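You operate a simulated robot arm through the tools that you are given. There is no shell and no other tool.

You run a simulated robot arm. Do the job below in one go: nothing can be reset, and whatever is moved stays where it is left.

TASK
Check the run-out of the rotor in the test rig and rack it: green within the limit, else red.
Fine: zero the display once and set the gauge on the shaft before the knob goes to END; gauge aside again.

The check looks at the end state, three seconds after you hand in, the way a careful person would. Anything else that was tipped, shoved, dropped, spilled or broken makes it a failure.

THE ROBOT
A 7-joint arm with a two-finger parallel gripper, fixed in place. Base frame: the origin is on the floor under the middle of its stand, x ahead of it, y to its left, z up; the work surface is at about z = 820. Lengths are in mm, angles in degrees, forces in N, time in s.
With the tool pointing down near the work surface it reaches from about 300 to 700 mm from the base axis. Its first joint turns from -66.0 to 66.0 degrees. Payload 1.57 kg.
The tool frame sits at the grasp point between the pads (the TCP): z along the fingers, y along the line on which they close. The tips reach 30 mm beyond it. Largest opening 110 mm; finger width 24, thickness 12; the body of the gripper, 48 by 112 mm, starts 78 mm behind the TCP.
Orientation is that of the tool frame in the base frame, as a unit quaternion [x, y, z, w]. With the fingers straight down and closing along the base's y, the tool's x points along the base's -x, its y along +y and its z along -z.

THE INTERFACE
- The arm moves only by the tool step_arm. Its argument "plan" is a list of rows, each a list of 3 entries, a list of its own where there are three numbers: the shift along the tool's x, y, z in mm, then the turn, a rotation vector about the tool's x, y, z in degrees, then the opening, from 0 (shut) to 1 (fully open). In form: [[[dx, dy, dz], [wx, wy, wz], fingers], ...]. A call has 1 to 20 rows; each row is the pose to reach, as a shift and turn from the pose commanded when the call began, along the tool's axes at that moment. Rows are played at 5 a second. More than 50 mm and 8.6 degrees between two rows, or a gripper value outside its range, and nothing of the call is played. Where a pose cannot be reached the arm comes as near as it can. A force on the tool above 40 N (or 10 N above the force at the start of the call, whichever is more), or a blocked arm, ends the call early, and 0.2 s more pass. The fingers move at their own pace (about 108 mm/s each) and stop on an object; they squeeze with about 38 N. The grip force told is the motor's: it shows also when the fingers shut on nothing. Time passes only in rows, and 0.2 s behind the last, so rows that repeat a pose let the fingers close. The reply holds the time, the measured pose of the TCP, the force on the tool along the base axes, the opening and the grip force, in the units named above and with some noise, with the torque about the TCP (base axes, N m) and any sound that the robot's microphone picked up.
- Cameras (640 x 400 px; columns grow to the right, rows downward): "scene" is fixed at [163.3, -388.1, 1413.8]; the picture's right is [0.81, -0.59, 0.00], its down [-0.29, -0.40, -0.87] and it looks along [0.51, 0.70, -0.50] (base axes); focal length 319 px, centre (320, 200). "wrist" rides on the gripper at [70, 16, -141] in the tool frame; the picture's right is [-0.23, 0.97, 0.00], its down [-0.85, -0.20, -0.48] and it looks along [-0.47, -0.11, 0.88] (tool axes); focal length 222 px, centre (320, 200). There is no depth. A picture from a camera that has moved, and an enlarged one, comes with that camera's place and axes in the base frame and with its lens.
- capture(camera): a new picture of that camera. No time passes.
- enlarge(camera, box): a new picture of the part [left, top, right, bottom] of that camera's present view, enlarged. No time passes.
- close_job(): hands the job in; it is judged then, once.

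Nothing tells you positions but the pictures and the camera data. Unless the task says otherwise, let go and move clear before handing in.

The tools are called after "Emit:" by a JSON object that holds its "fn" and its "kwargs". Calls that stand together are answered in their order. step_arm: Moves the arm, as the interface text tells. Its arguments: {"type":"object","properties":{"plan":{"type":"array"}},"required":["plan"]} The other tools are called the same way: capture (camera) takes a picture; enlarge (camera, box) takes an enlarged picture of a part of a camera's view; close_job () hands the job in.

At the start:

```text
t: 0.0
tcp_pos: [407.8, 120.0, 1251.5]
orientation: [0.0, 1.0, 0.001, 0.0]
contact_force: [-0.6, -0.1, 0.0]
wrist_torque: [0.0, 0.0, 0.02]
grip_width: 110.3
finger_force: 0.1
```

scene: 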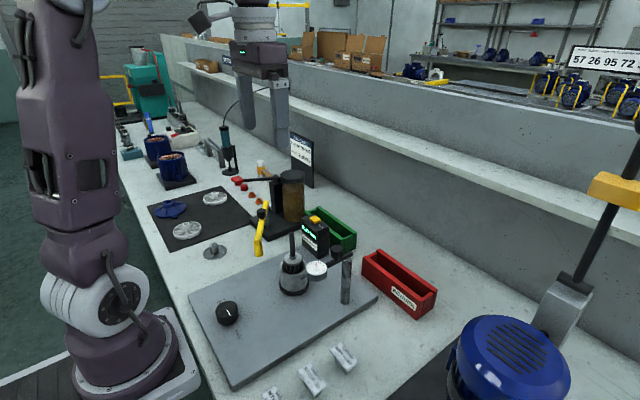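
wrist: 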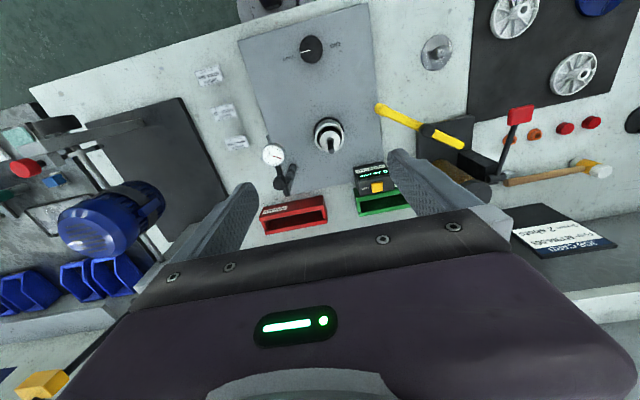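

I see a test rig plate with a knob, a rotor in a chuck, a dial gauge on a post, a display with a yellow button, and red and green trays. I will look closer before moving.

Emit:
{"fn": "enlarge", "kwargs": {"camera": "scene", "box": [180, 180, 460, 400]}}

Emit:
{"fn": "enlarge", "kwargs": {"camera": "scene", "box": [260, 200, 380, 310]}}

Emit:
{"fn": "enlarge", "kwargs": {"camera": "wrist", "box": [180, 0, 480, 220]}}

Emit:
{"fn": "enlarge", "kwargs": {"camera": "wrist", "box": [500, 190, 640, 270]}}

Emit:
{"fn": "enlarge", "kwargs": {"camera": "scene", "box": [270, 120, 330, 190]}}

```text
1.82 times, centred on (320, 290) of scene
camera zoom: at [163.3, -388.1, 1413.8], right [0.81, -0.59, 0.0], down [-0.29, -0.4, -0.87], along [0.51, 0.7, -0.5], focal length 580 px, centre (320, 36)
```

zoom: 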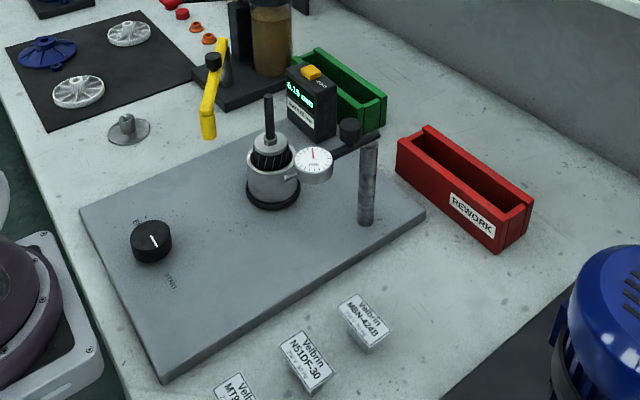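

```text
3.64 times, centred on (320, 255) of scene
camera zoom: at [163.3, -388.1, 1413.8], right [0.81, -0.59, 0.0], down [-0.29, -0.4, -0.87], along [0.51, 0.7, -0.5], focal length 1160 px, centre (320, 0)
```

zoom: 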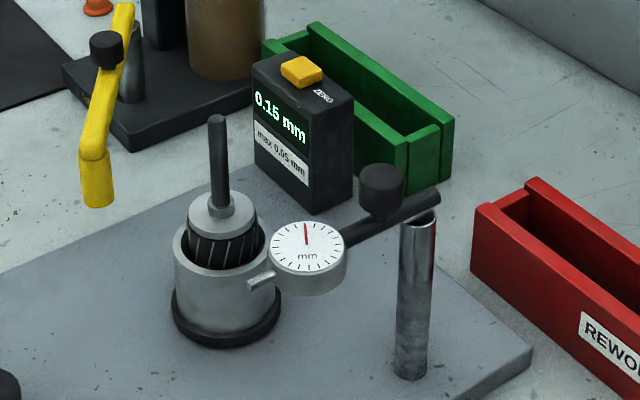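

```text
1.82 times, centred on (330, 110) of wrist
camera zoom: at [339.4, 137.1, 1393.1], right [0.23, 0.97, 0.0], down [0.85, -0.2, 0.48], along [0.47, -0.11, -0.88], focal length 404 px, centre (302, 364)
```

zoom: 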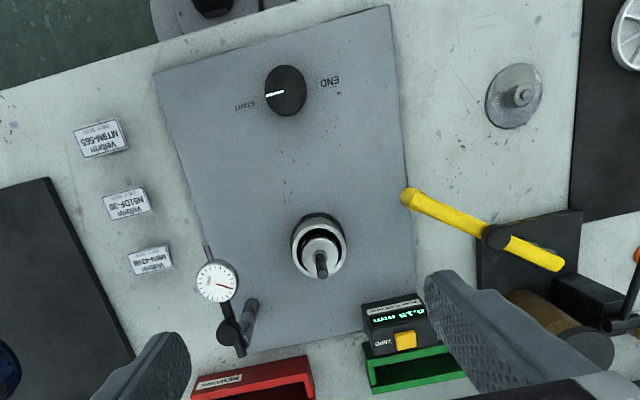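

```text
4.57 times, centred on (570, 230) of wrist
camera zoom: at [339.4, 137.1, 1393.1], right [0.23, 0.97, 0.0], down [0.85, -0.2, 0.48], along [0.47, -0.11, -0.88], focal length 1015 px, centre (-823, 63)
```

zoom: 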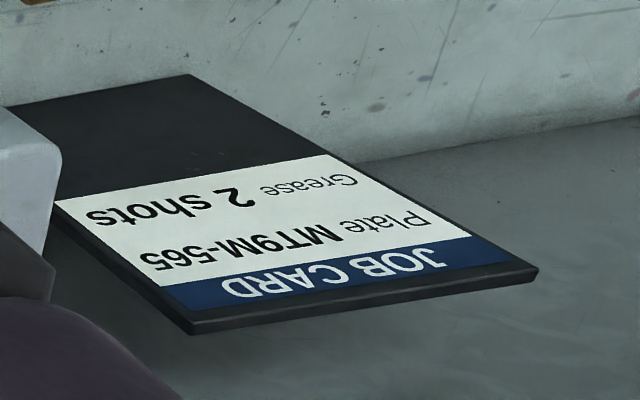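

```text
5.71 times, centred on (300, 155) of scene
camera zoom: at [163.3, -388.1, 1413.8], right [0.81, -0.59, 0.0], down [-0.29, -0.4, -0.87], along [0.51, 0.7, -0.5], focal length 1823 px, centre (434, 457)
```

zoom: 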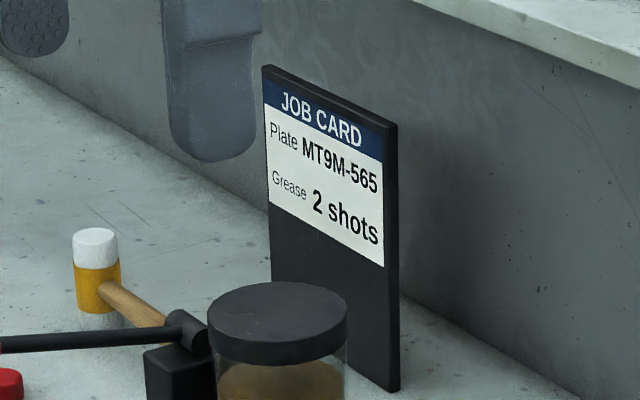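

The display shows a stale 0.15 mm (limit 0.05 mm). The gauge sits on a swing arm on a post and the rotor stands in the chuck. I'll zoom in for details before moving.

Emit:
{"fn": "enlarge", "kwargs": {"camera": "scene", "box": [305, 230, 385, 310]}}

Emit:
{"fn": "enlarge", "kwargs": {"camera": "wrist", "box": [250, 110, 350, 210]}}

Emit:
{"fn": "enlarge", "kwargs": {"camera": "wrist", "box": [260, 20, 360, 80]}}

Emit:
{"fn": "enlarge", "kwargs": {"camera": "scene", "box": [195, 280, 275, 340]}}

Emit:
{"fn": "enlarge", "kwargs": {"camera": "scene", "box": [265, 220, 345, 300]}}

Emit:
{"fn": "enlarge", "kwargs": {"camera": "wrist", "box": [330, 150, 430, 220]}}

```text
5.00 times, centred on (345, 270) of scene
camera zoom: at [163.3, -388.1, 1413.8], right [0.81, -0.59, 0.0], down [-0.29, -0.4, -0.87], along [0.51, 0.7, -0.5], focal length 1596 px, centre (195, -150)
```

zoom: 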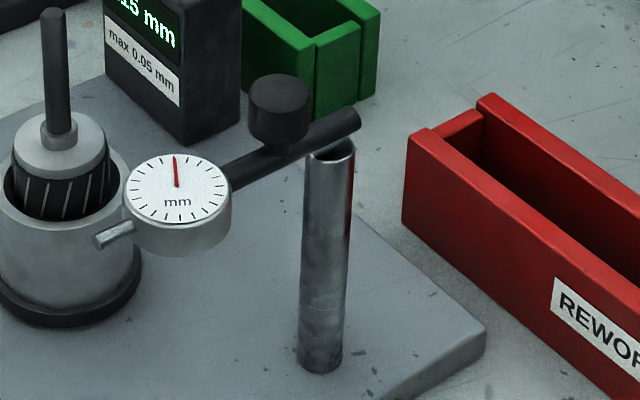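

```text
4.00 times, centred on (300, 160) of wrist
camera zoom: at [339.4, 137.1, 1393.1], right [0.23, 0.97, 0.0], down [0.85, -0.2, 0.48], along [0.47, -0.11, -0.88], focal length 888 px, centre (400, 360)
```

zoom: 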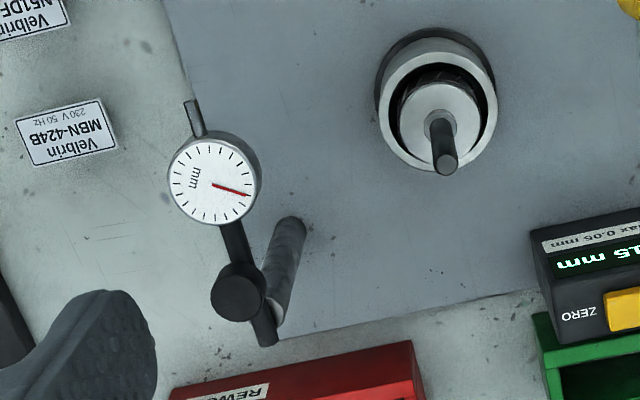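

```text
6.40 times, centred on (310, 50) of wrist
camera zoom: at [339.4, 137.1, 1393.1], right [0.23, 0.97, 0.0], down [0.85, -0.2, 0.48], along [0.47, -0.11, -0.88], focal length 1422 px, centre (384, 1160)
```

zoom: 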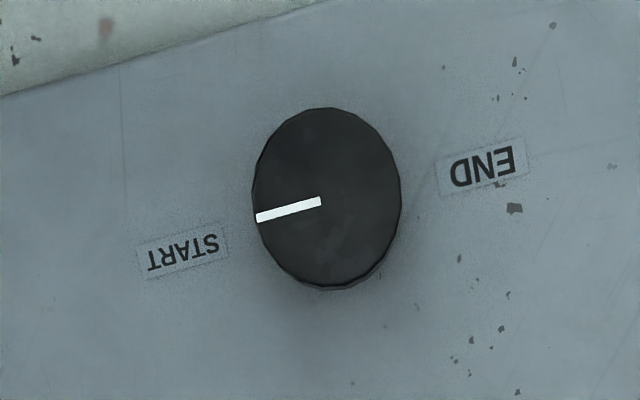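

```text
6.67 times, centred on (235, 310) of scene
camera zoom: at [163.3, -388.1, 1413.8], right [0.81, -0.59, 0.0], down [-0.29, -0.4, -0.87], along [0.51, 0.7, -0.5], focal length 2127 px, centre (887, -533)
```

zoom: 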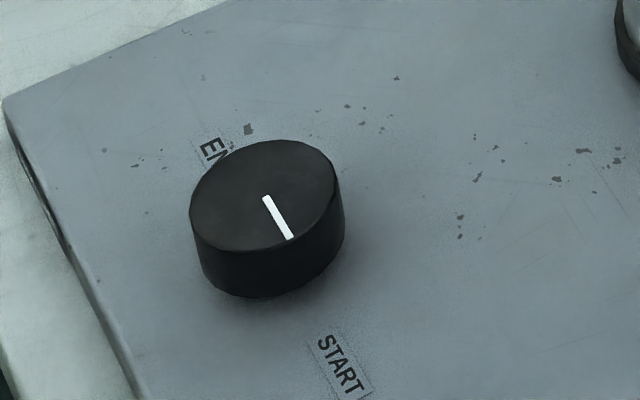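

```text
5.00 times, centred on (305, 260) of scene
camera zoom: at [163.3, -388.1, 1413.8], right [0.81, -0.59, 0.0], down [-0.29, -0.4, -0.87], along [0.51, 0.7, -0.5], focal length 1596 px, centre (395, -100)
```

zoom: 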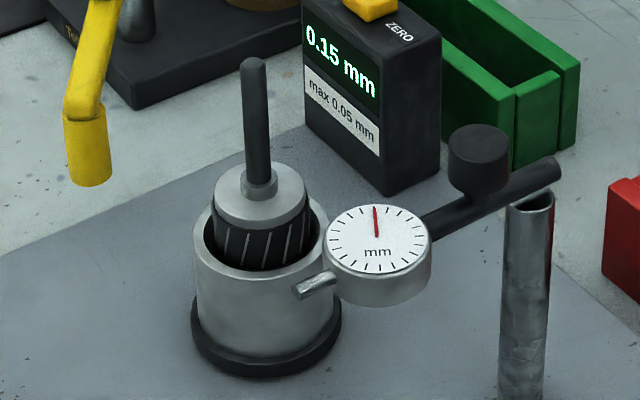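

```text
5.71 times, centred on (380, 185) of wrist
camera zoom: at [339.4, 137.1, 1393.1], right [0.23, 0.97, 0.0], down [0.85, -0.2, 0.48], along [0.47, -0.11, -0.88], focal length 1269 px, centre (-23, 286)
```

zoom: 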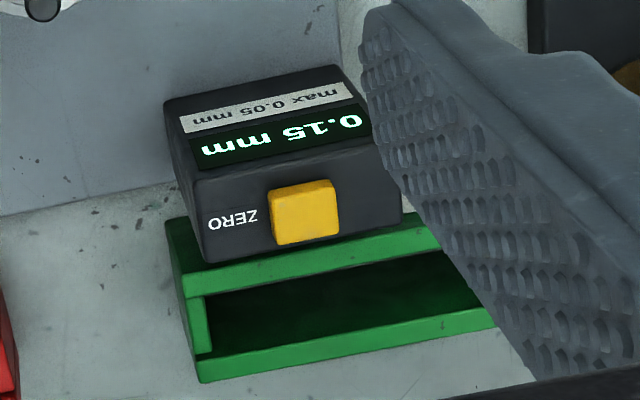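

The shaft top is at about (459, 129, 987), the gauge dial at about (447, 17, 968), the gauge handle at about (499, 18, 992), the ZERO button at about (585, 216, 927) and the run knob at about (285, 131, 850). I'll bring the wrist camera closer to refine these.

Emit:
{"fn": "step_arm", "kwargs": {"plan": [[[-18, -15, 30], [0, 0, 0], 1], [[-36, -30, 60], [0, 0, 0], 1], [[-54, -45, 90], [0, 0, 0], 1], [[-72, -60, 120], [0, 0, 0], 1], [[-72, -60, 120], [0, 0, 0], 1]]}}

```text
t: 1.2
tcp_pos: [481.6, 58.8, 1130.6]
orientation: [-0.001, 1.0, 0.0, 0.0]
contact_force: [0.3, -0.2, -0.7]
wrist_torque: [0.02, -0.05, 0.0]
grip_width: 110.1
finger_force: 0.1
```

The arm is above the rig now. I'll take wrist pictures to refine the gauge handle, pivot and shaft positions.

Emit:
{"fn": "capture", "kwargs": {"camera": "wrist"}}

Emit:
{"fn": "enlarge", "kwargs": {"camera": "wrist", "box": [220, 100, 420, 240]}}

Emit:
{"fn": "capture", "kwargs": {"camera": "scene"}}

```text
taken
camera wrist: at [411.5, 76.4, 1272.2], right [0.23, 0.97, 0.0], down [0.85, -0.2, 0.48], along [0.47, -0.11, -0.88], focal length 222 px, centre (320, 200)
```

wrist: 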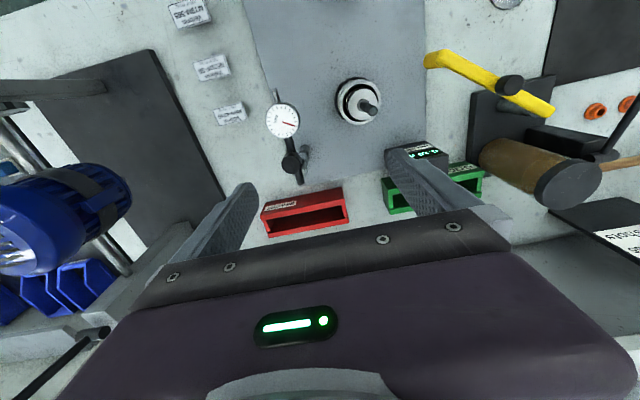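

```text
2.86 times, centred on (320, 170) of wrist
camera zoom: at [411.5, 76.4, 1272.2], right [0.23, 0.97, 0.0], down [0.85, -0.2, 0.48], along [0.47, -0.11, -0.88], focal length 635 px, centre (320, 286)
```

zoom: 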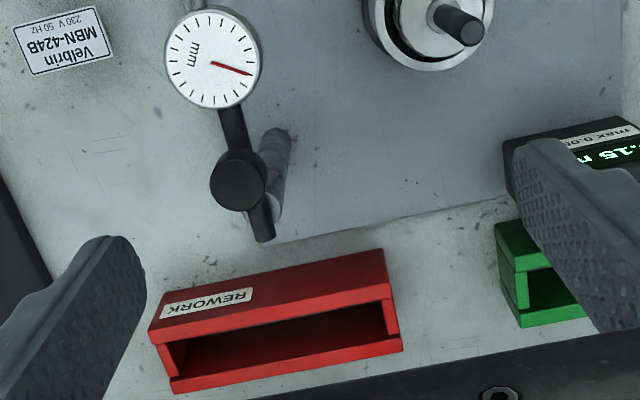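

```text
taken
```

scene: 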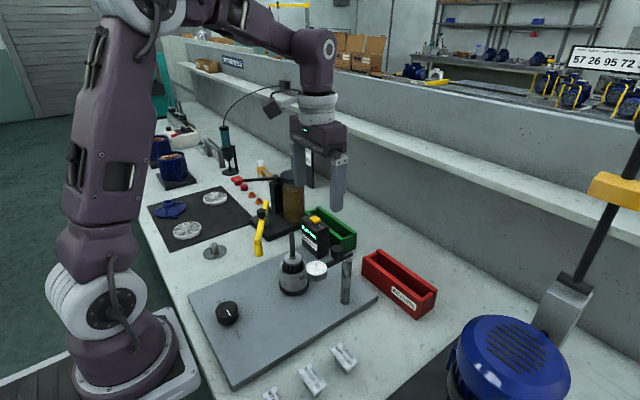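

The refined handle position is about (498, 17.5), top 992, with the pivot post near (526, 15). I'll lower the half-open gripper to above the handle and check the alignment.

Emit:
{"fn": "step_arm", "kwargs": {"plan": [[[-9, -20, 20], [0, 0, 0], 0.5], [[-18.4, -42.5, 45], [0, 0, 0], 0.5], [[-18.4, -42.5, 75], [0, 0, 0], 0.5], [[-18.4, -42.5, 90], [0, 0, 0], 0.5], [[-18.4, -42.5, 90], [0, 0, 0], 0.5]]}}

Emit:
{"fn": "capture", "kwargs": {"camera": "wrist"}}

Emit:
{"fn": "enlarge", "kwargs": {"camera": "scene", "box": [260, 190, 400, 310]}}

```text
t: 2.4
tcp_pos: [500.5, 16.8, 1041.8]
orientation: [0.0, 1.0, 0.0, 0.0]
contact_force: [0.3, 0.4, -1.1]
wrist_torque: [-0.02, 0.0, 0.03]
grip_width: 55.0
finger_force: 0.1
```

```text
taken
camera wrist: at [430.1, 33.5, 1183.2], right [0.23, 0.97, 0.0], down [0.86, -0.2, 0.48], along [0.47, -0.11, -0.88], focal length 222 px, centre (320, 200)
```

wrist: 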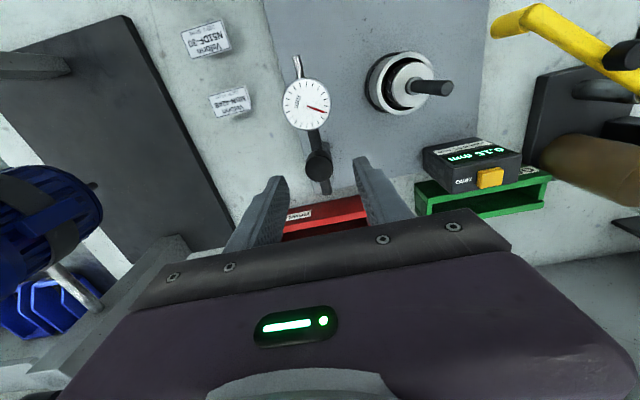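

```text
3.33 times, centred on (330, 250) of scene
camera zoom: at [163.3, -388.1, 1413.8], right [0.81, -0.59, 0.0], down [-0.29, -0.4, -0.87], along [0.51, 0.7, -0.5], focal length 1064 px, centre (287, 33)
```

zoom: 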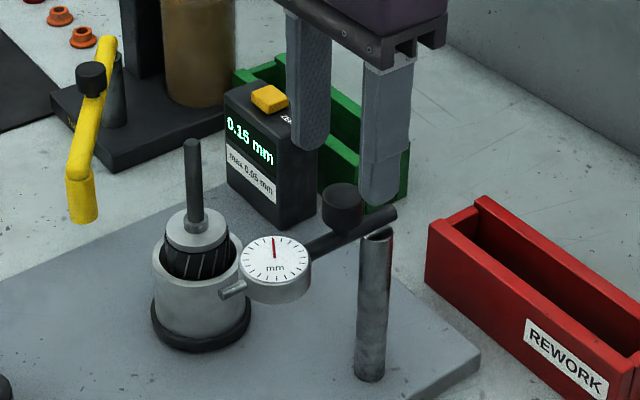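

The handle appears where predicted, between the fingers. I'll zoom to check the last few millimetres.

Emit:
{"fn": "enlarge", "kwargs": {"camera": "wrist", "box": [260, 70, 420, 220]}}

```text
2.67 times, centred on (340, 145) of wrist
camera zoom: at [430.1, 33.5, 1183.2], right [0.23, 0.97, 0.0], down [0.86, -0.2, 0.48], along [0.47, -0.11, -0.88], focal length 592 px, centre (267, 347)
```

zoom: 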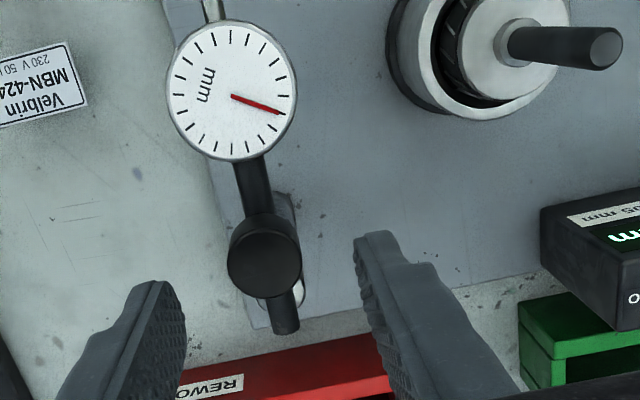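

Alignment is good: handle at about (499.5, 17), TCP on it. I'll descend to z ≈ 990 and close on the handle.

Emit:
{"fn": "step_arm", "kwargs": {"plan": [[[0.5, 0, 15], [0, 0, 0], 0.5], [[0.5, 0, 30], [0, 0, 0], 0.5], [[0.5, 0, 42], [0, 0, 0], 0.5], [[0.5, 0, 50], [0, 0, 0], 0.5], [[0.5, 0, 50], [0, 0, 0], 0.5]]}}

Emit:
{"fn": "enlarge", "kwargs": {"camera": "scene", "box": [280, 210, 400, 310]}}

Emit:
{"fn": "enlarge", "kwargs": {"camera": "wrist", "box": [240, 60, 440, 220]}}

```text
t: 3.6
tcp_pos: [498.1, 16.8, 990.6]
orientation: [0.0, 1.0, 0.0, 0.0]
contact_force: [1.0, 0.7, 1.1]
wrist_torque: [-0.03, 0.0, 0.02]
grip_width: 54.8
finger_force: 0.0
```

```text
4.00 times, centred on (340, 260) of scene
camera zoom: at [163.3, -388.0, 1413.8], right [0.81, -0.59, 0.0], down [-0.29, -0.4, -0.87], along [0.51, 0.7, -0.5], focal length 1276 px, centre (240, -40)
```

zoom: 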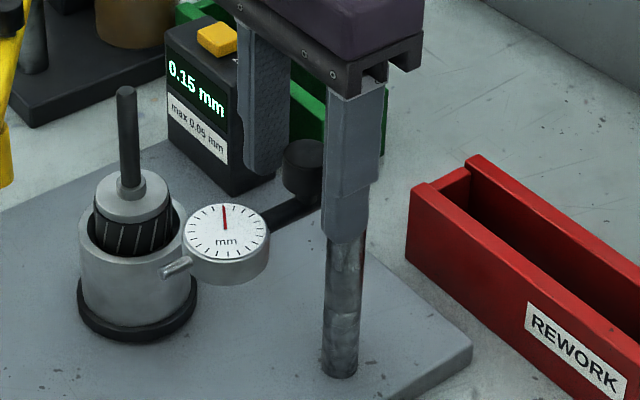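

```text
2.50 times, centred on (340, 140) of wrist
camera zoom: at [429.4, 34.0, 1133.1], right [0.23, 0.97, 0.0], down [0.86, -0.2, 0.48], along [0.47, -0.11, -0.88], focal length 555 px, centre (270, 350)
```

zoom: 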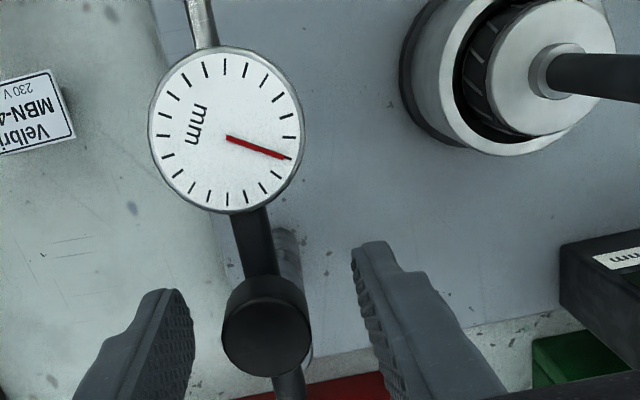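

The fingers straddle the handle cleanly with no contact force. Closing on it now.

Emit:
{"fn": "step_arm", "kwargs": {"plan": [[[0.5, 0, 0], [0, 0, 0], 0.3], [[0.5, 0, 0], [0, 0, 0], 0.1], [[0.5, 0, 0], [0, 0, 0], 0.1]]}}

Emit:
{"fn": "enlarge", "kwargs": {"camera": "wrist", "box": [240, 60, 440, 220]}}

```text
t: 4.4
tcp_pos: [498.5, 16.1, 991.0]
orientation: [0.001, 1.0, 0.001, -0.001]
contact_force: [-1.8, -6.2, -2.0]
wrist_torque: [-0.07, -0.07, -0.09]
grip_width: 25.2
finger_force: 37.2
```

```text
2.50 times, centred on (340, 140) of wrist
camera zoom: at [428.6, 33.8, 1133.1], right [0.23, 0.97, 0.0], down [0.86, -0.2, 0.48], along [0.47, -0.11, -0.88], focal length 555 px, centre (270, 350)
```

zoom: 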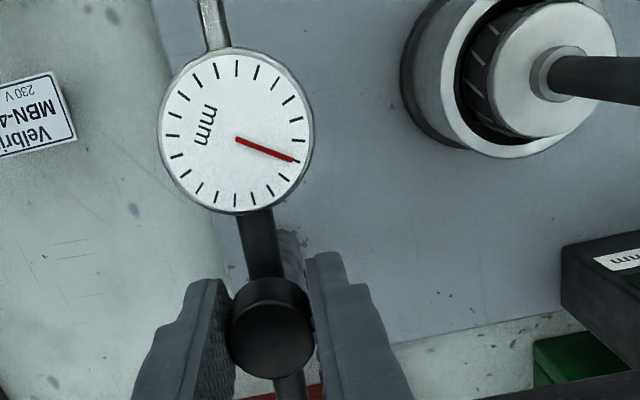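

The grip on the handle is firm (25.2 mm). I'll swing the gauge arm clockwise about the post in small steps, turning the tool with it, and check as I go.

Emit:
{"fn": "step_arm", "kwargs": {"plan": [[[-0.07, 1.95, 0], [0, 0, 4], 0.1], [[-0.27, 3.9, 0], [0, 0, 8], 0.1], [[-0.61, 5.82, 0], [0, 0, 12], 0.1], [[-1.08, 7.72, 0], [0, 0, 16], 0.1], [[-1.08, 7.72, 0], [0, 0, 16], 0.1]]}}

Emit:
{"fn": "enlarge", "kwargs": {"camera": "scene", "box": [260, 200, 400, 310]}}

```text
t: 5.6
tcp_pos: [500.7, 25.4, 991.3]
orientation: [0.14, 0.99, 0.0, 0.0]
contact_force: [-2.3, 2.3, -1.0]
wrist_torque: [-0.04, -0.29, 0.0]
grip_width: 25.2
finger_force: 36.9
```

```text
3.64 times, centred on (330, 255) of scene
camera zoom: at [163.2, -388.0, 1413.8], right [0.81, -0.59, 0.0], down [-0.29, -0.4, -0.87], along [0.51, 0.7, -0.5], focal length 1160 px, centre (284, 0)
```

zoom: 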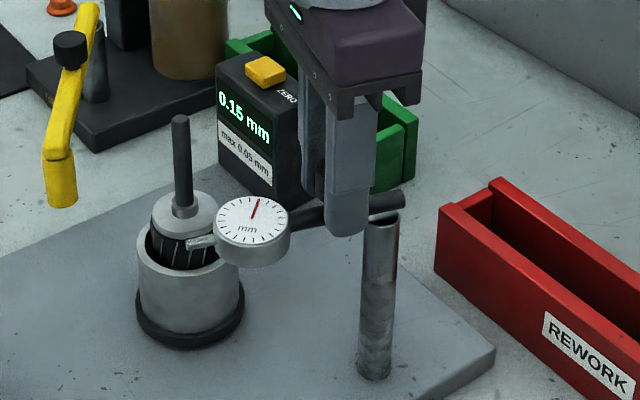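

The gauge arm swings freely with small forces. I'll continue the swing by another 16 degrees at a time.

Emit:
{"fn": "step_arm", "kwargs": {"plan": [[[-0.07, 1.95, 0], [0, 0, 4], 0.1], [[-0.27, 3.9, 0], [0, 0, 8], 0.1], [[-0.61, 5.82, 0], [0, 0, 12], 0.1], [[-1.08, 7.72, 0], [0, 0, 16], 0.1], [[-1.69, 9.58, 0], [0, 0, 20], 0.1], [[-2.42, 11.39, 0], [0, 0, 24], 0.1], [[-2.42, 11.39, 0], [0, 0, 24], 0.1]]}}

Emit:
{"fn": "enlarge", "kwargs": {"camera": "scene", "box": [260, 200, 400, 310]}}

Emit:
{"fn": "capture", "kwargs": {"camera": "wrist"}}

```text
t: 7.2
tcp_pos: [504.3, 36.1, 991.6]
orientation: [0.343, 0.939, -0.001, -0.001]
contact_force: [1.1, 1.8, -7.9]
wrist_torque: [0.01, 0.03, 0.03]
grip_width: 25.5
finger_force: 36.5
```

```text
3.64 times, centred on (330, 255) of scene
camera zoom: at [163.5, -388.0, 1413.8], right [0.81, -0.59, 0.0], down [-0.29, -0.4, -0.87], along [0.51, 0.7, -0.5], focal length 1160 px, centre (284, 0)
```

zoom: 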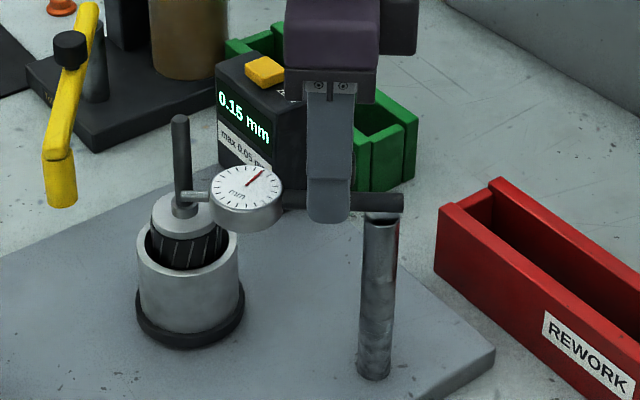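

```text
taken
camera wrist: at [462.1, 93.9, 1133.2], right [0.8, 0.6, 0.0], down [0.53, -0.7, 0.48], along [0.29, -0.38, -0.88], focal length 222 px, centre (320, 200)
```

wrist: 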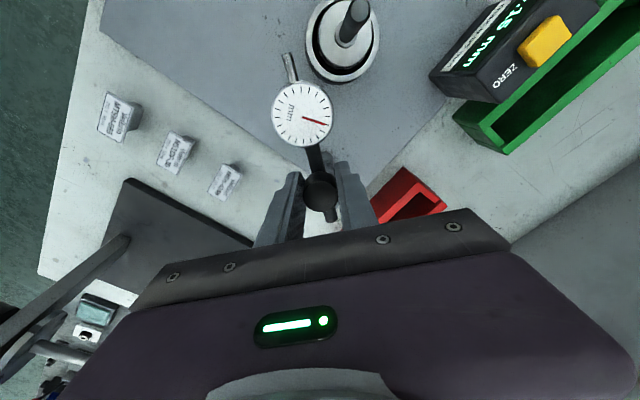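

The arm has swung about 40 degrees; the plunger now approaches the shaft. I'll zoom to judge how far remains.

Emit:
{"fn": "enlarge", "kwargs": {"camera": "wrist", "box": [250, 0, 410, 220]}}

Emit:
{"fn": "enlarge", "kwargs": {"camera": "wrist", "box": [270, 0, 390, 100]}}

```text
1.82 times, centred on (330, 110) of wrist
camera zoom: at [462.1, 93.9, 1133.2], right [0.8, 0.6, 0.0], down [0.53, -0.7, 0.48], along [0.29, -0.38, -0.88], focal length 404 px, centre (302, 364)
```

zoom: 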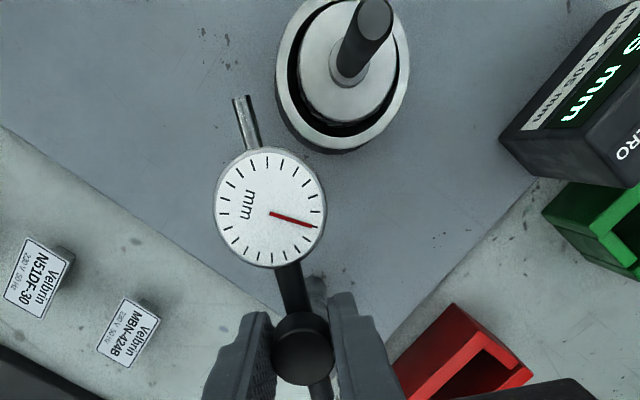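

```text
4.00 times, centred on (330, 50) of wrist
camera zoom: at [462.1, 93.9, 1133.2], right [0.8, 0.6, 0.0], down [0.53, -0.7, 0.48], along [0.29, -0.38, -0.88], focal length 888 px, centre (280, 800)
```

zoom: 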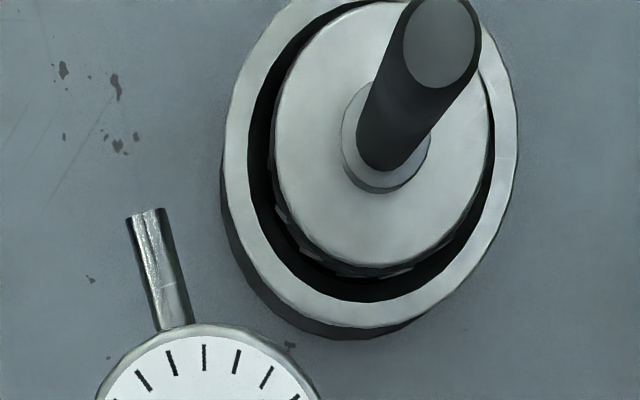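

By triangulation the plunger needs about 19 more degrees to point at the shaft. I'll go 14 degrees and then look again.

Emit:
{"fn": "step_arm", "kwargs": {"plan": [[[-0.07, 1.95, 0], [0, 0, 4], 0.1], [[-0.27, 3.9, 0], [0, 0, 8], 0.1], [[-0.61, 5.82, 0], [0, 0, 12], 0.1], [[-0.83, 6.77, 0], [0, 0, 14], 0.1], [[-0.83, 6.77, 0], [0, 0, 14], 0.1]]}}

Emit:
{"fn": "enlarge", "kwargs": {"camera": "scene", "box": [260, 200, 400, 310]}}

Emit:
{"fn": "enlarge", "kwargs": {"camera": "wrist", "box": [250, 0, 410, 120]}}

```text
t: 8.4
tcp_pos: [509.9, 40.1, 990.3]
orientation: [0.453, 0.892, 0.0, 0.002]
contact_force: [1.2, 0.6, 6.3]
wrist_torque: [0.15, 0.15, -0.01]
grip_width: 25.1
finger_force: 37.0
```

```text
3.64 times, centred on (330, 255) of scene
camera zoom: at [163.2, -388.0, 1413.8], right [0.81, -0.59, 0.0], down [-0.29, -0.4, -0.87], along [0.51, 0.7, -0.5], focal length 1160 px, centre (284, 0)
```

zoom: 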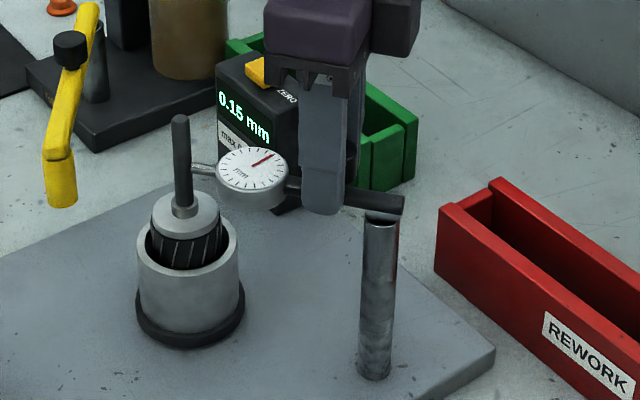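

```text
3.33 times, centred on (330, 60) of wrist
camera zoom: at [482.1, 107.6, 1133.1], right [0.92, 0.39, 0.0], down [0.34, -0.81, 0.48], along [0.19, -0.44, -0.88], focal length 740 px, centre (287, 667)
```

zoom: 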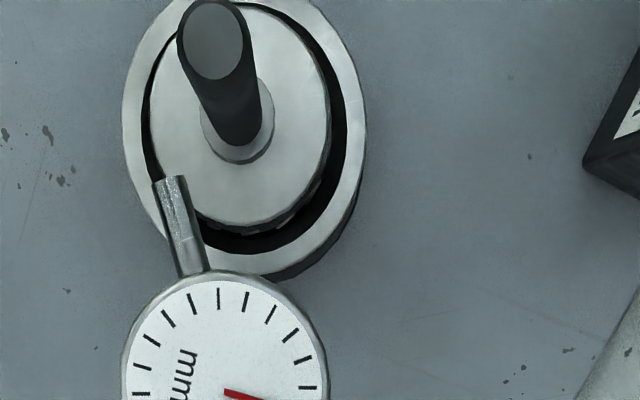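

About 6–7 degrees remain until the plunger points at the shaft axis. I'll move 5 degrees in small steps and check forces and display.

Emit:
{"fn": "step_arm", "kwargs": {"plan": [[[-0.01, 0.73, 0], [0, 0, 1.5], 0.1], [[-0.04, 1.47, 0], [0, 0, 3], 0.1], [[-0.11, 2.44, 0], [0, 0, 5], 0.1], [[-0.11, 2.44, 0], [0, 0, 5], 0.1]]}}

Emit:
{"fn": "enlarge", "kwargs": {"camera": "scene", "box": [260, 200, 400, 310]}}

Emit:
{"fn": "enlarge", "kwargs": {"camera": "wrist", "box": [250, 0, 410, 120]}}

```text
t: 9.4
tcp_pos: [510.8, 42.4, 990.5]
orientation: [0.494, 0.87, 0.0, -0.001]
contact_force: [-5.3, 7.4, 18.6]
wrist_torque: [0.17, 0.14, -0.09]
grip_width: 25.1
finger_force: 36.3
```

```text
3.64 times, centred on (330, 255) of scene
camera zoom: at [162.9, -387.9, 1413.9], right [0.81, -0.59, 0.0], down [-0.29, -0.4, -0.87], along [0.51, 0.7, -0.5], focal length 1160 px, centre (284, 0)
```

zoom: 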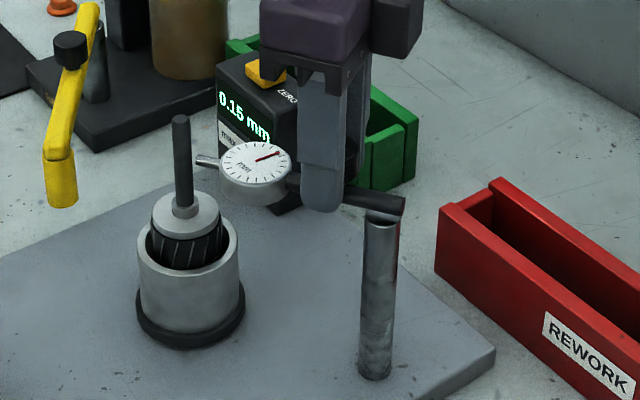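

```text
3.33 times, centred on (330, 60) of wrist
camera zoom: at [490.2, 110.9, 1133.2], right [0.95, 0.31, 0.0], down [0.27, -0.84, 0.48], along [0.15, -0.45, -0.88], focal length 740 px, centre (287, 667)
```

zoom: 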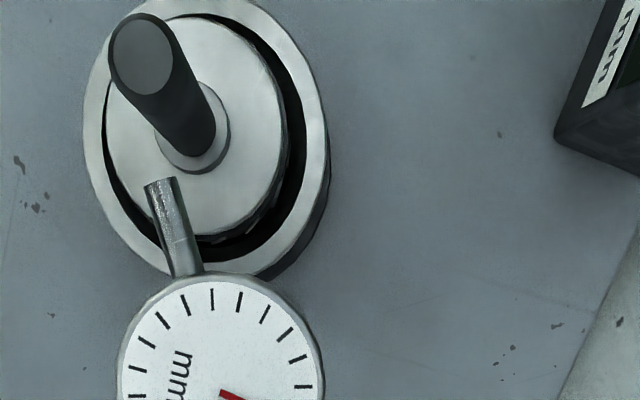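

The arm has turned 59 degrees; the plunger is about 2–3 degrees short of the shaft centre line, and there is some vertical strain on the grip. I'll relax the strain slightly and continue in 1-degree steps.

Emit:
{"fn": "step_arm", "kwargs": {"plan": [[[0.4, 0, -0.6], [0, 0, 0], 0.1], [[0.4, 0.5, -0.6], [0, 0, 1], 0.1], [[0.4, 1.0, -0.6], [0, 0, 2], 0.1], [[0.4, 1.0, -0.6], [0, 0, 2], 0.1]]}}

Emit:
{"fn": "enlarge", "kwargs": {"camera": "scene", "box": [270, 210, 350, 280]}}

Emit:
{"fn": "enlarge", "kwargs": {"camera": "wrist", "box": [250, 0, 410, 120]}}

```text
t: 10.4
tcp_pos: [511.9, 40.7, 991.1]
orientation: [0.509, 0.861, -0.001, -0.001]
contact_force: [-2.7, 1.0, -4.0]
wrist_torque: [0.12, 0.0, -0.13]
grip_width: 25.2
finger_force: 36.3
```

```text
5.71 times, centred on (310, 245) of scene
camera zoom: at [163.3, -388.0, 1413.8], right [0.81, -0.59, 0.0], down [-0.29, -0.4, -0.87], along [0.51, 0.7, -0.5], focal length 1823 px, centre (377, -57)
```

zoom: 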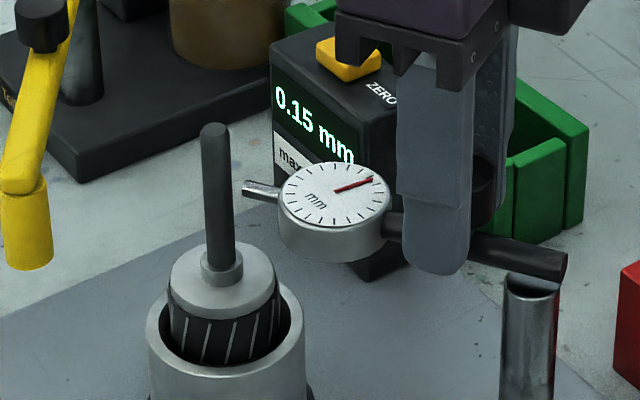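

```text
3.33 times, centred on (330, 60) of wrist
camera zoom: at [493.6, 112.4, 1133.0], right [0.96, 0.27, 0.0], down [0.24, -0.84, 0.48], along [0.13, -0.46, -0.88], focal length 740 px, centre (287, 667)
```

zoom: 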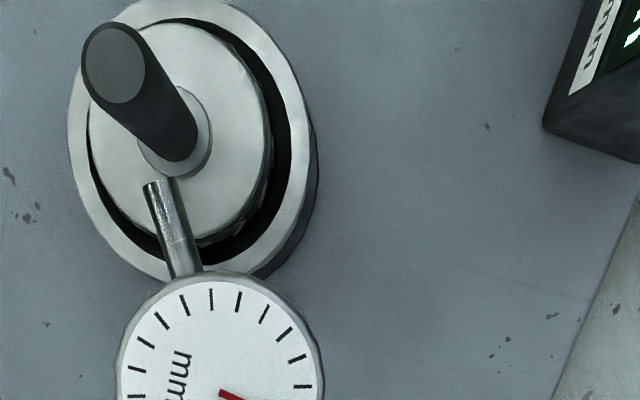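

The plunger line now points at the shaft within about half a degree, with no stop felt. I'll make a final 1-degree move and check forces for a stop.

Emit:
{"fn": "step_arm", "kwargs": {"plan": [[[0, 0.25, 0], [0, 0, 0.5], 0.1], [[0, 0.5, 0], [0, 0, 1.0], 0.1], [[0, 0.5, 0], [0, 0, 1.0], 0.1], [[0, 0.5, 0], [0, 0, 1.0], 0.1]]}}

Emit:
{"fn": "enlarge", "kwargs": {"camera": "scene", "box": [270, 210, 350, 280]}}

Emit:
{"fn": "enlarge", "kwargs": {"camera": "wrist", "box": [250, 0, 410, 120]}}

```text
t: 11.4
tcp_pos: [513.1, 42.5, 991.7]
orientation: [0.516, 0.856, 0.0, 0.0]
contact_force: [-2.3, -5.5, -13.8]
wrist_torque: [-0.46, -0.18, -0.07]
grip_width: 25.3
finger_force: 36.4
```

```text
5.71 times, centred on (310, 245) of scene
camera zoom: at [163.5, -388.1, 1413.7], right [0.81, -0.59, 0.0], down [-0.29, -0.4, -0.87], along [0.51, 0.7, -0.5], focal length 1823 px, centre (377, -57)
```

zoom: 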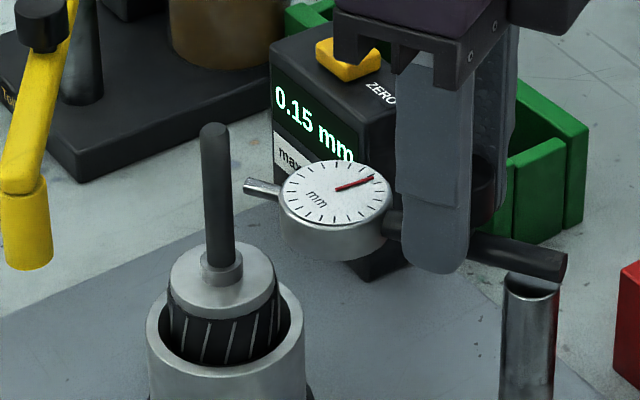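

```text
3.33 times, centred on (330, 60) of wrist
camera zoom: at [495.1, 112.9, 1133.1], right [0.97, 0.26, 0.0], down [0.23, -0.85, 0.48], along [0.12, -0.46, -0.88], focal length 740 px, centre (287, 667)
```

zoom: 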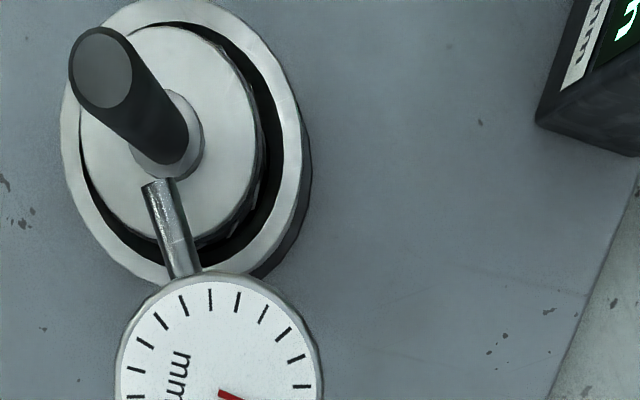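

The plunger points at the shaft axis. I'll release the handle gently and lift straight up, then check that the arm stays.

Emit:
{"fn": "step_arm", "kwargs": {"plan": [[[0, 0, 0], [0, 0, 0], 0.4], [[0, 0, 0], [0, 0, 0], 0.45], [[0, 0, -15], [0, 0, 0], 0.45], [[0, 0, -35], [0, 0, 0], 0.45], [[0, 0, -60], [0, 0, 0], 0.45], [[0, 0, -80], [0, 0, 0], 0.45]]}}

Emit:
{"fn": "enlarge", "kwargs": {"camera": "scene", "box": [260, 200, 380, 290]}}

Emit:
{"fn": "capture", "kwargs": {"camera": "wrist"}}

Emit:
{"fn": "enlarge", "kwargs": {"camera": "wrist", "box": [240, 60, 400, 200]}}

```text
t: 12.8
tcp_pos: [513.1, 42.0, 1071.0]
orientation: [0.515, 0.857, 0.0, 0.0]
contact_force: [0.4, -0.5, 0.9]
wrist_torque: [-0.01, 0.01, 0.01]
grip_width: 49.5
finger_force: 0.1
```

```text
4.44 times, centred on (320, 245) of scene
camera zoom: at [163.3, -388.1, 1413.8], right [0.81, -0.59, 0.0], down [-0.29, -0.4, -0.87], along [0.51, 0.7, -0.5], focal length 1418 px, centre (320, 0)
```

zoom: 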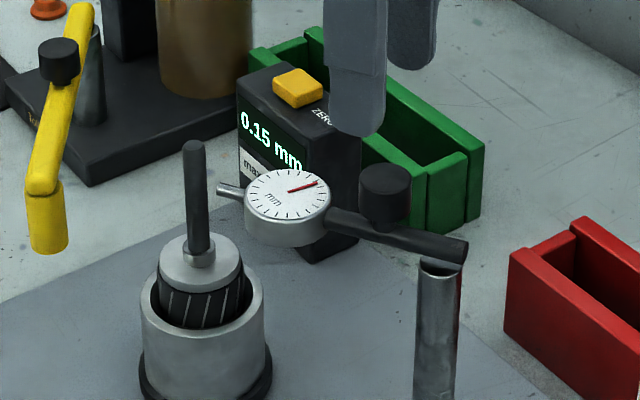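

```text
taken
camera wrist: at [494.7, 112.7, 1212.3], right [0.97, 0.26, 0.0], down [0.23, -0.85, 0.48], along [0.12, -0.46, -0.88], focal length 222 px, centre (320, 200)
```

wrist: 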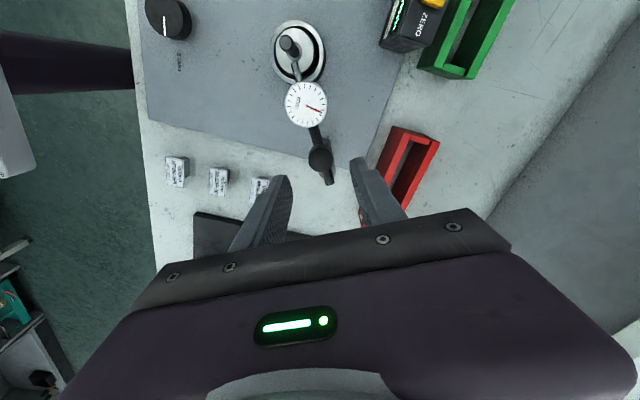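

```text
2.86 times, centred on (320, 130) of wrist
camera zoom: at [494.7, 112.7, 1212.3], right [0.97, 0.26, 0.0], down [0.23, -0.85, 0.48], along [0.12, -0.46, -0.88], focal length 635 px, centre (320, 400)
```

zoom: 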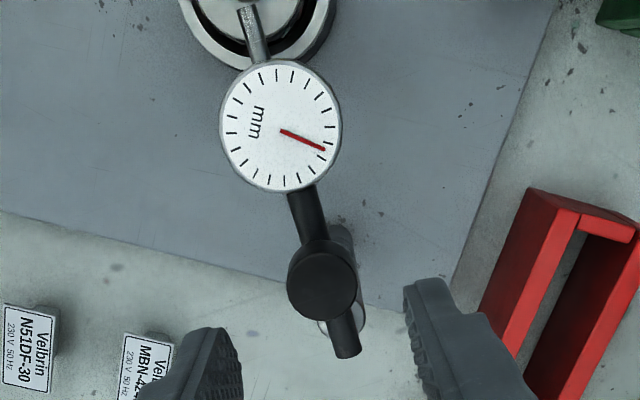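

The gauge arm stayed in place after release. I'll check the plunger–shaft alignment once more from the higher view.

Emit:
{"fn": "enlarge", "kwargs": {"camera": "wrist", "box": [260, 10, 360, 110]}}

Emit:
{"fn": "enlarge", "kwargs": {"camera": "scene", "box": [275, 215, 325, 265]}}

```text
4.00 times, centred on (310, 60) of wrist
camera zoom: at [494.7, 112.7, 1212.3], right [0.97, 0.26, 0.0], down [0.23, -0.85, 0.48], along [0.12, -0.46, -0.88], focal length 888 px, centre (360, 760)
```

zoom: 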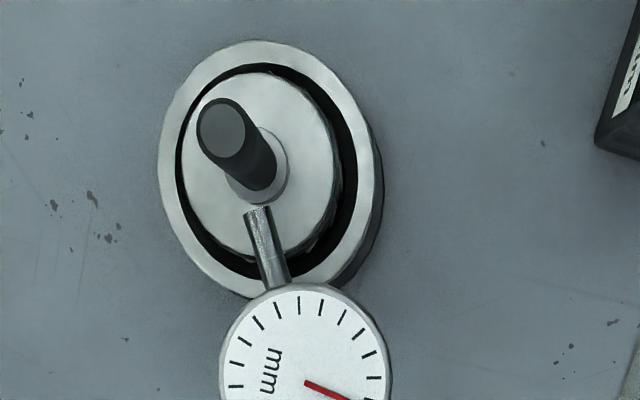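

```text
8.00 times, centred on (300, 240) of scene
camera zoom: at [163.3, -388.1, 1413.8], right [0.81, -0.59, 0.0], down [-0.29, -0.4, -0.87], along [0.51, 0.7, -0.5], focal length 2553 px, centre (480, -120)
```

zoom: 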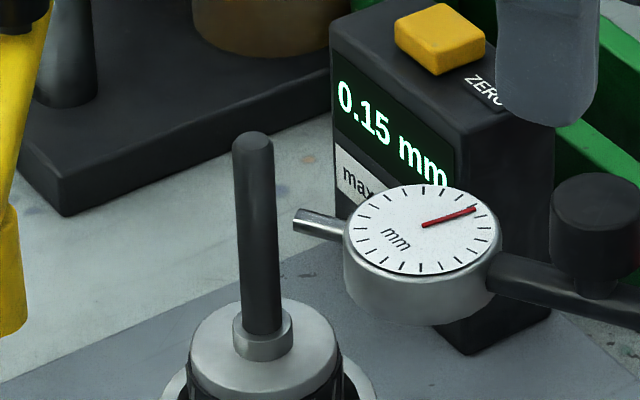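

The plunger is lined up with the shaft (120.7° versus 121°). Next comes the single ZERO press: I'll move above the button with closed fingers and turn the tool back to its straight orientation on the way.

Emit:
{"fn": "step_arm", "kwargs": {"plan": [[[6, 7.3, -10], [0, 0, -6.2], 0.3], [[18, 21.8, -10], [0, 0, -12.4], 0], [[32, 38.7, -10], [0, 0, -18.6], 0], [[46, 55.6, -10], [0, 0, -24.8], 0], [[60, 72.6, -10], [0, 0, -31], 0], [[74, 89.6, -10], [0, 0, -37.2], 0], [[88, 106.5, -10], [0, 0, -43.4], 0], [[102, 123.5, -10], [0, 0, -49.6], 0], [[114, 138, -10], [0, 0, -55.8], 0], [[119.9, 145.2, -10], [0, 0, -62], 0], [[119.9, 145.2, -10], [0, 0, -62], 0]]}}

Emit:
{"fn": "capture", "kwargs": {"camera": "wrist"}}

Emit:
{"fn": "capture", "kwargs": {"camera": "scene"}}

```text
t: 15.2
tcp_pos: [584.8, 216.9, 1080.7]
orientation: [-0.001, 1.0, 0.0, 0.001]
contact_force: [-0.2, 0.1, 0.4]
wrist_torque: [-0.01, 0.0, -0.01]
grip_width: 0.0
finger_force: 21.1
```

```text
taken
camera wrist: at [515.2, 233.8, 1222.9], right [0.23, 0.97, 0.0], down [0.86, -0.2, 0.48], along [0.47, -0.11, -0.88], focal length 222 px, centre (320, 200)
```

wrist: 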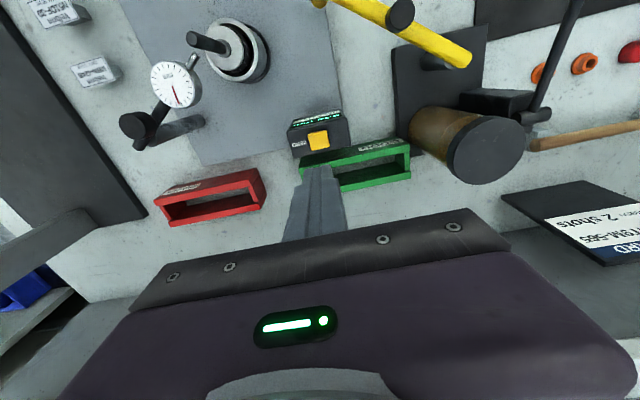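

```text
taken
```

scene: 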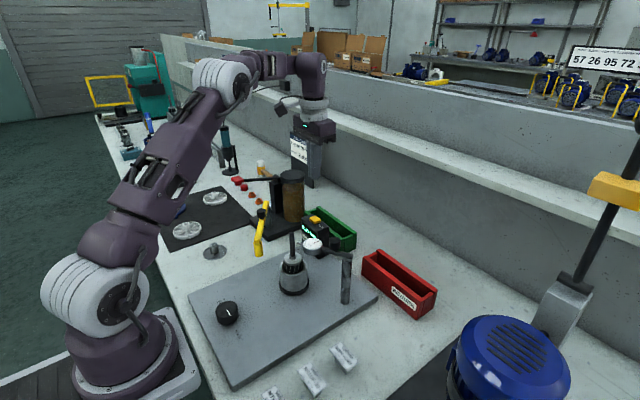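

The gripper is above the display; I'll zoom to locate the button exactly.

Emit:
{"fn": "enlarge", "kwargs": {"camera": "wrist", "box": [270, 95, 430, 195]}}

Emit:
{"fn": "enlarge", "kwargs": {"camera": "scene", "box": [290, 200, 370, 260]}}

Emit:
{"fn": "enlarge", "kwargs": {"camera": "wrist", "box": [140, 150, 280, 240]}}

```text
4.00 times, centred on (350, 145) of wrist
camera zoom: at [515.2, 233.8, 1222.9], right [0.23, 0.97, 0.0], down [0.86, -0.2, 0.48], along [0.47, -0.11, -0.88], focal length 888 px, centre (200, 420)
```

zoom: 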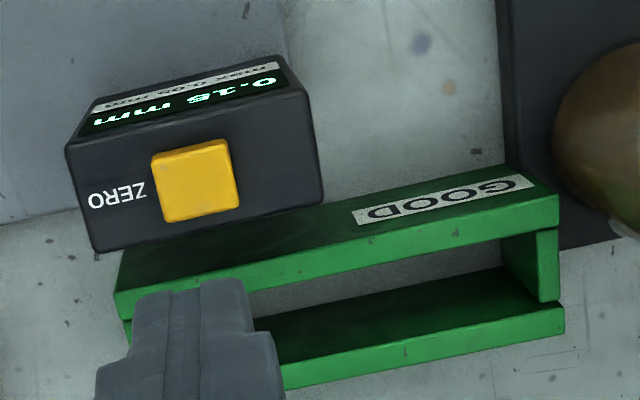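

```text
6.67 times, centred on (330, 230) of scene
camera zoom: at [163.3, -388.0, 1413.8], right [0.81, -0.59, 0.0], down [-0.29, -0.4, -0.87], along [0.51, 0.7, -0.5], focal length 2127 px, centre (253, 0)
```

zoom: 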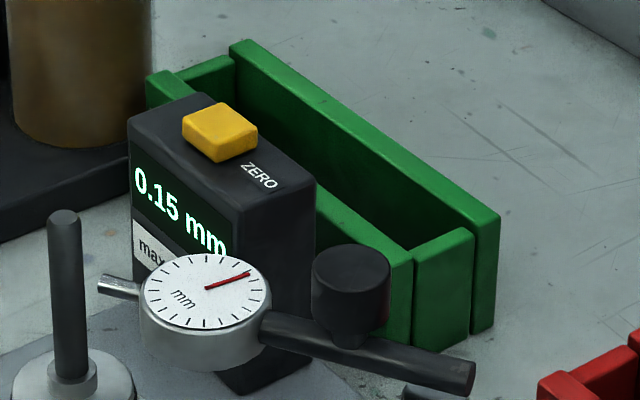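

```text
4.44 times, centred on (210, 195) of wrist
camera zoom: at [515.2, 233.8, 1222.9], right [0.23, 0.97, 0.0], down [0.86, -0.2, 0.48], along [0.47, -0.11, -0.88], focal length 987 px, centre (809, 222)
```

zoom: 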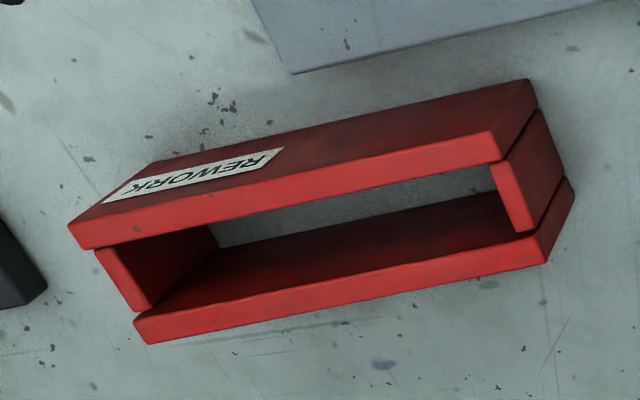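

The button top is at about (585.5, 216.3, 927.4), 28 mm wide. I'll lower the closed fingers to about 5 mm above it.

Emit:
{"fn": "step_arm", "kwargs": {"plan": [[[-0.7, -0.5, 30], [0, 0, 0], 0], [[-0.7, -0.5, 60], [0, 0, 0], 0], [[-0.7, -0.5, 90], [0, 0, 0], 0], [[-0.7, -0.5, 110], [0, 0, 0], 0], [[-0.7, -0.5, 117], [0, 0, 0], 0], [[-0.7, -0.5, 117], [0, 0, 0], 0]]}}

Emit:
{"fn": "enlarge", "kwargs": {"camera": "scene", "box": [290, 200, 370, 260]}}

Emit:
{"fn": "enlarge", "kwargs": {"camera": "wrist", "box": [260, 120, 380, 220]}}

```text
t: 16.6
tcp_pos: [587.4, 215.0, 964.1]
orientation: [0.0, 1.0, 0.001, 0.001]
contact_force: [0.4, 0.2, -0.4]
wrist_torque: [0.0, 0.0, -0.03]
grip_width: 0.0
finger_force: 21.5
```

```text
6.67 times, centred on (330, 230) of scene
camera zoom: at [163.3, -388.0, 1413.8], right [0.81, -0.59, 0.0], down [-0.29, -0.4, -0.87], along [0.51, 0.7, -0.5], focal length 2127 px, centre (253, 0)
```

zoom: 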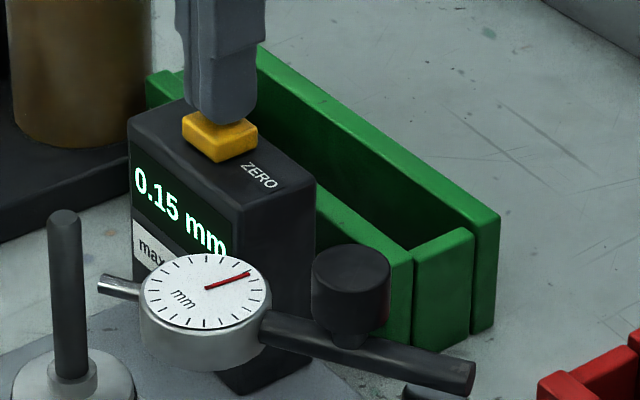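

```text
4.00 times, centred on (320, 170) of wrist
camera zoom: at [516.1, 233.1, 1105.4], right [0.23, 0.97, 0.0], down [0.85, -0.2, 0.48], along [0.47, -0.11, -0.88], focal length 888 px, centre (320, 320)
```

zoom: 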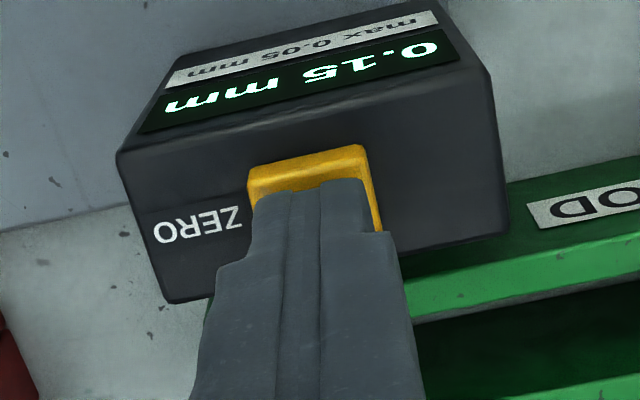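

The fingertips are centred a few millimetres above the button. I'll press slowly downward and then look at the display before lifting.

Emit:
{"fn": "step_arm", "kwargs": {"plan": [[[0, 0, 3], [0, 0, 0], 0], [[0, 0, 5], [0, 0, 0], 0], [[0, 0, 6.5], [0, 0, 0], 0], [[0, 0, 8], [0, 0, 0], 0], [[0, 0, 9], [0, 0, 0], 0]]}}

Emit:
{"fn": "enlarge", "kwargs": {"camera": "scene", "box": [290, 200, 370, 260]}}

```text
t: 17.8
tcp_pos: [585.9, 215.3, 957.1]
orientation: [0.0, 1.0, 0.0, 0.0]
contact_force: [-0.9, 0.2, 2.9]
wrist_torque: [0.04, 0.04, 0.02]
grip_width: 0.1
finger_force: 21.1
heard: click
```

```text
6.67 times, centred on (330, 230) of scene
camera zoom: at [163.2, -388.1, 1413.8], right [0.81, -0.59, 0.0], down [-0.29, -0.4, -0.87], along [0.51, 0.7, -0.5], focal length 2127 px, centre (253, 0)
```

zoom: 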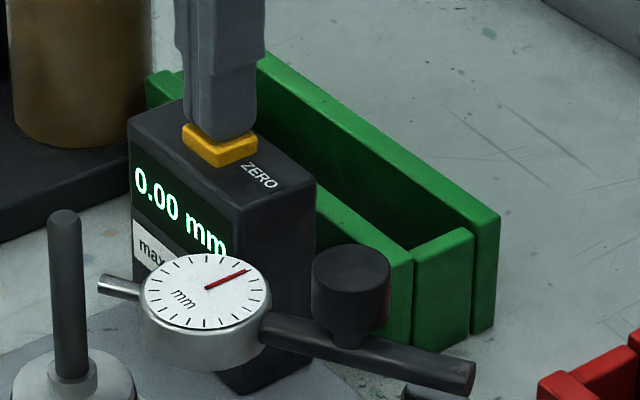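

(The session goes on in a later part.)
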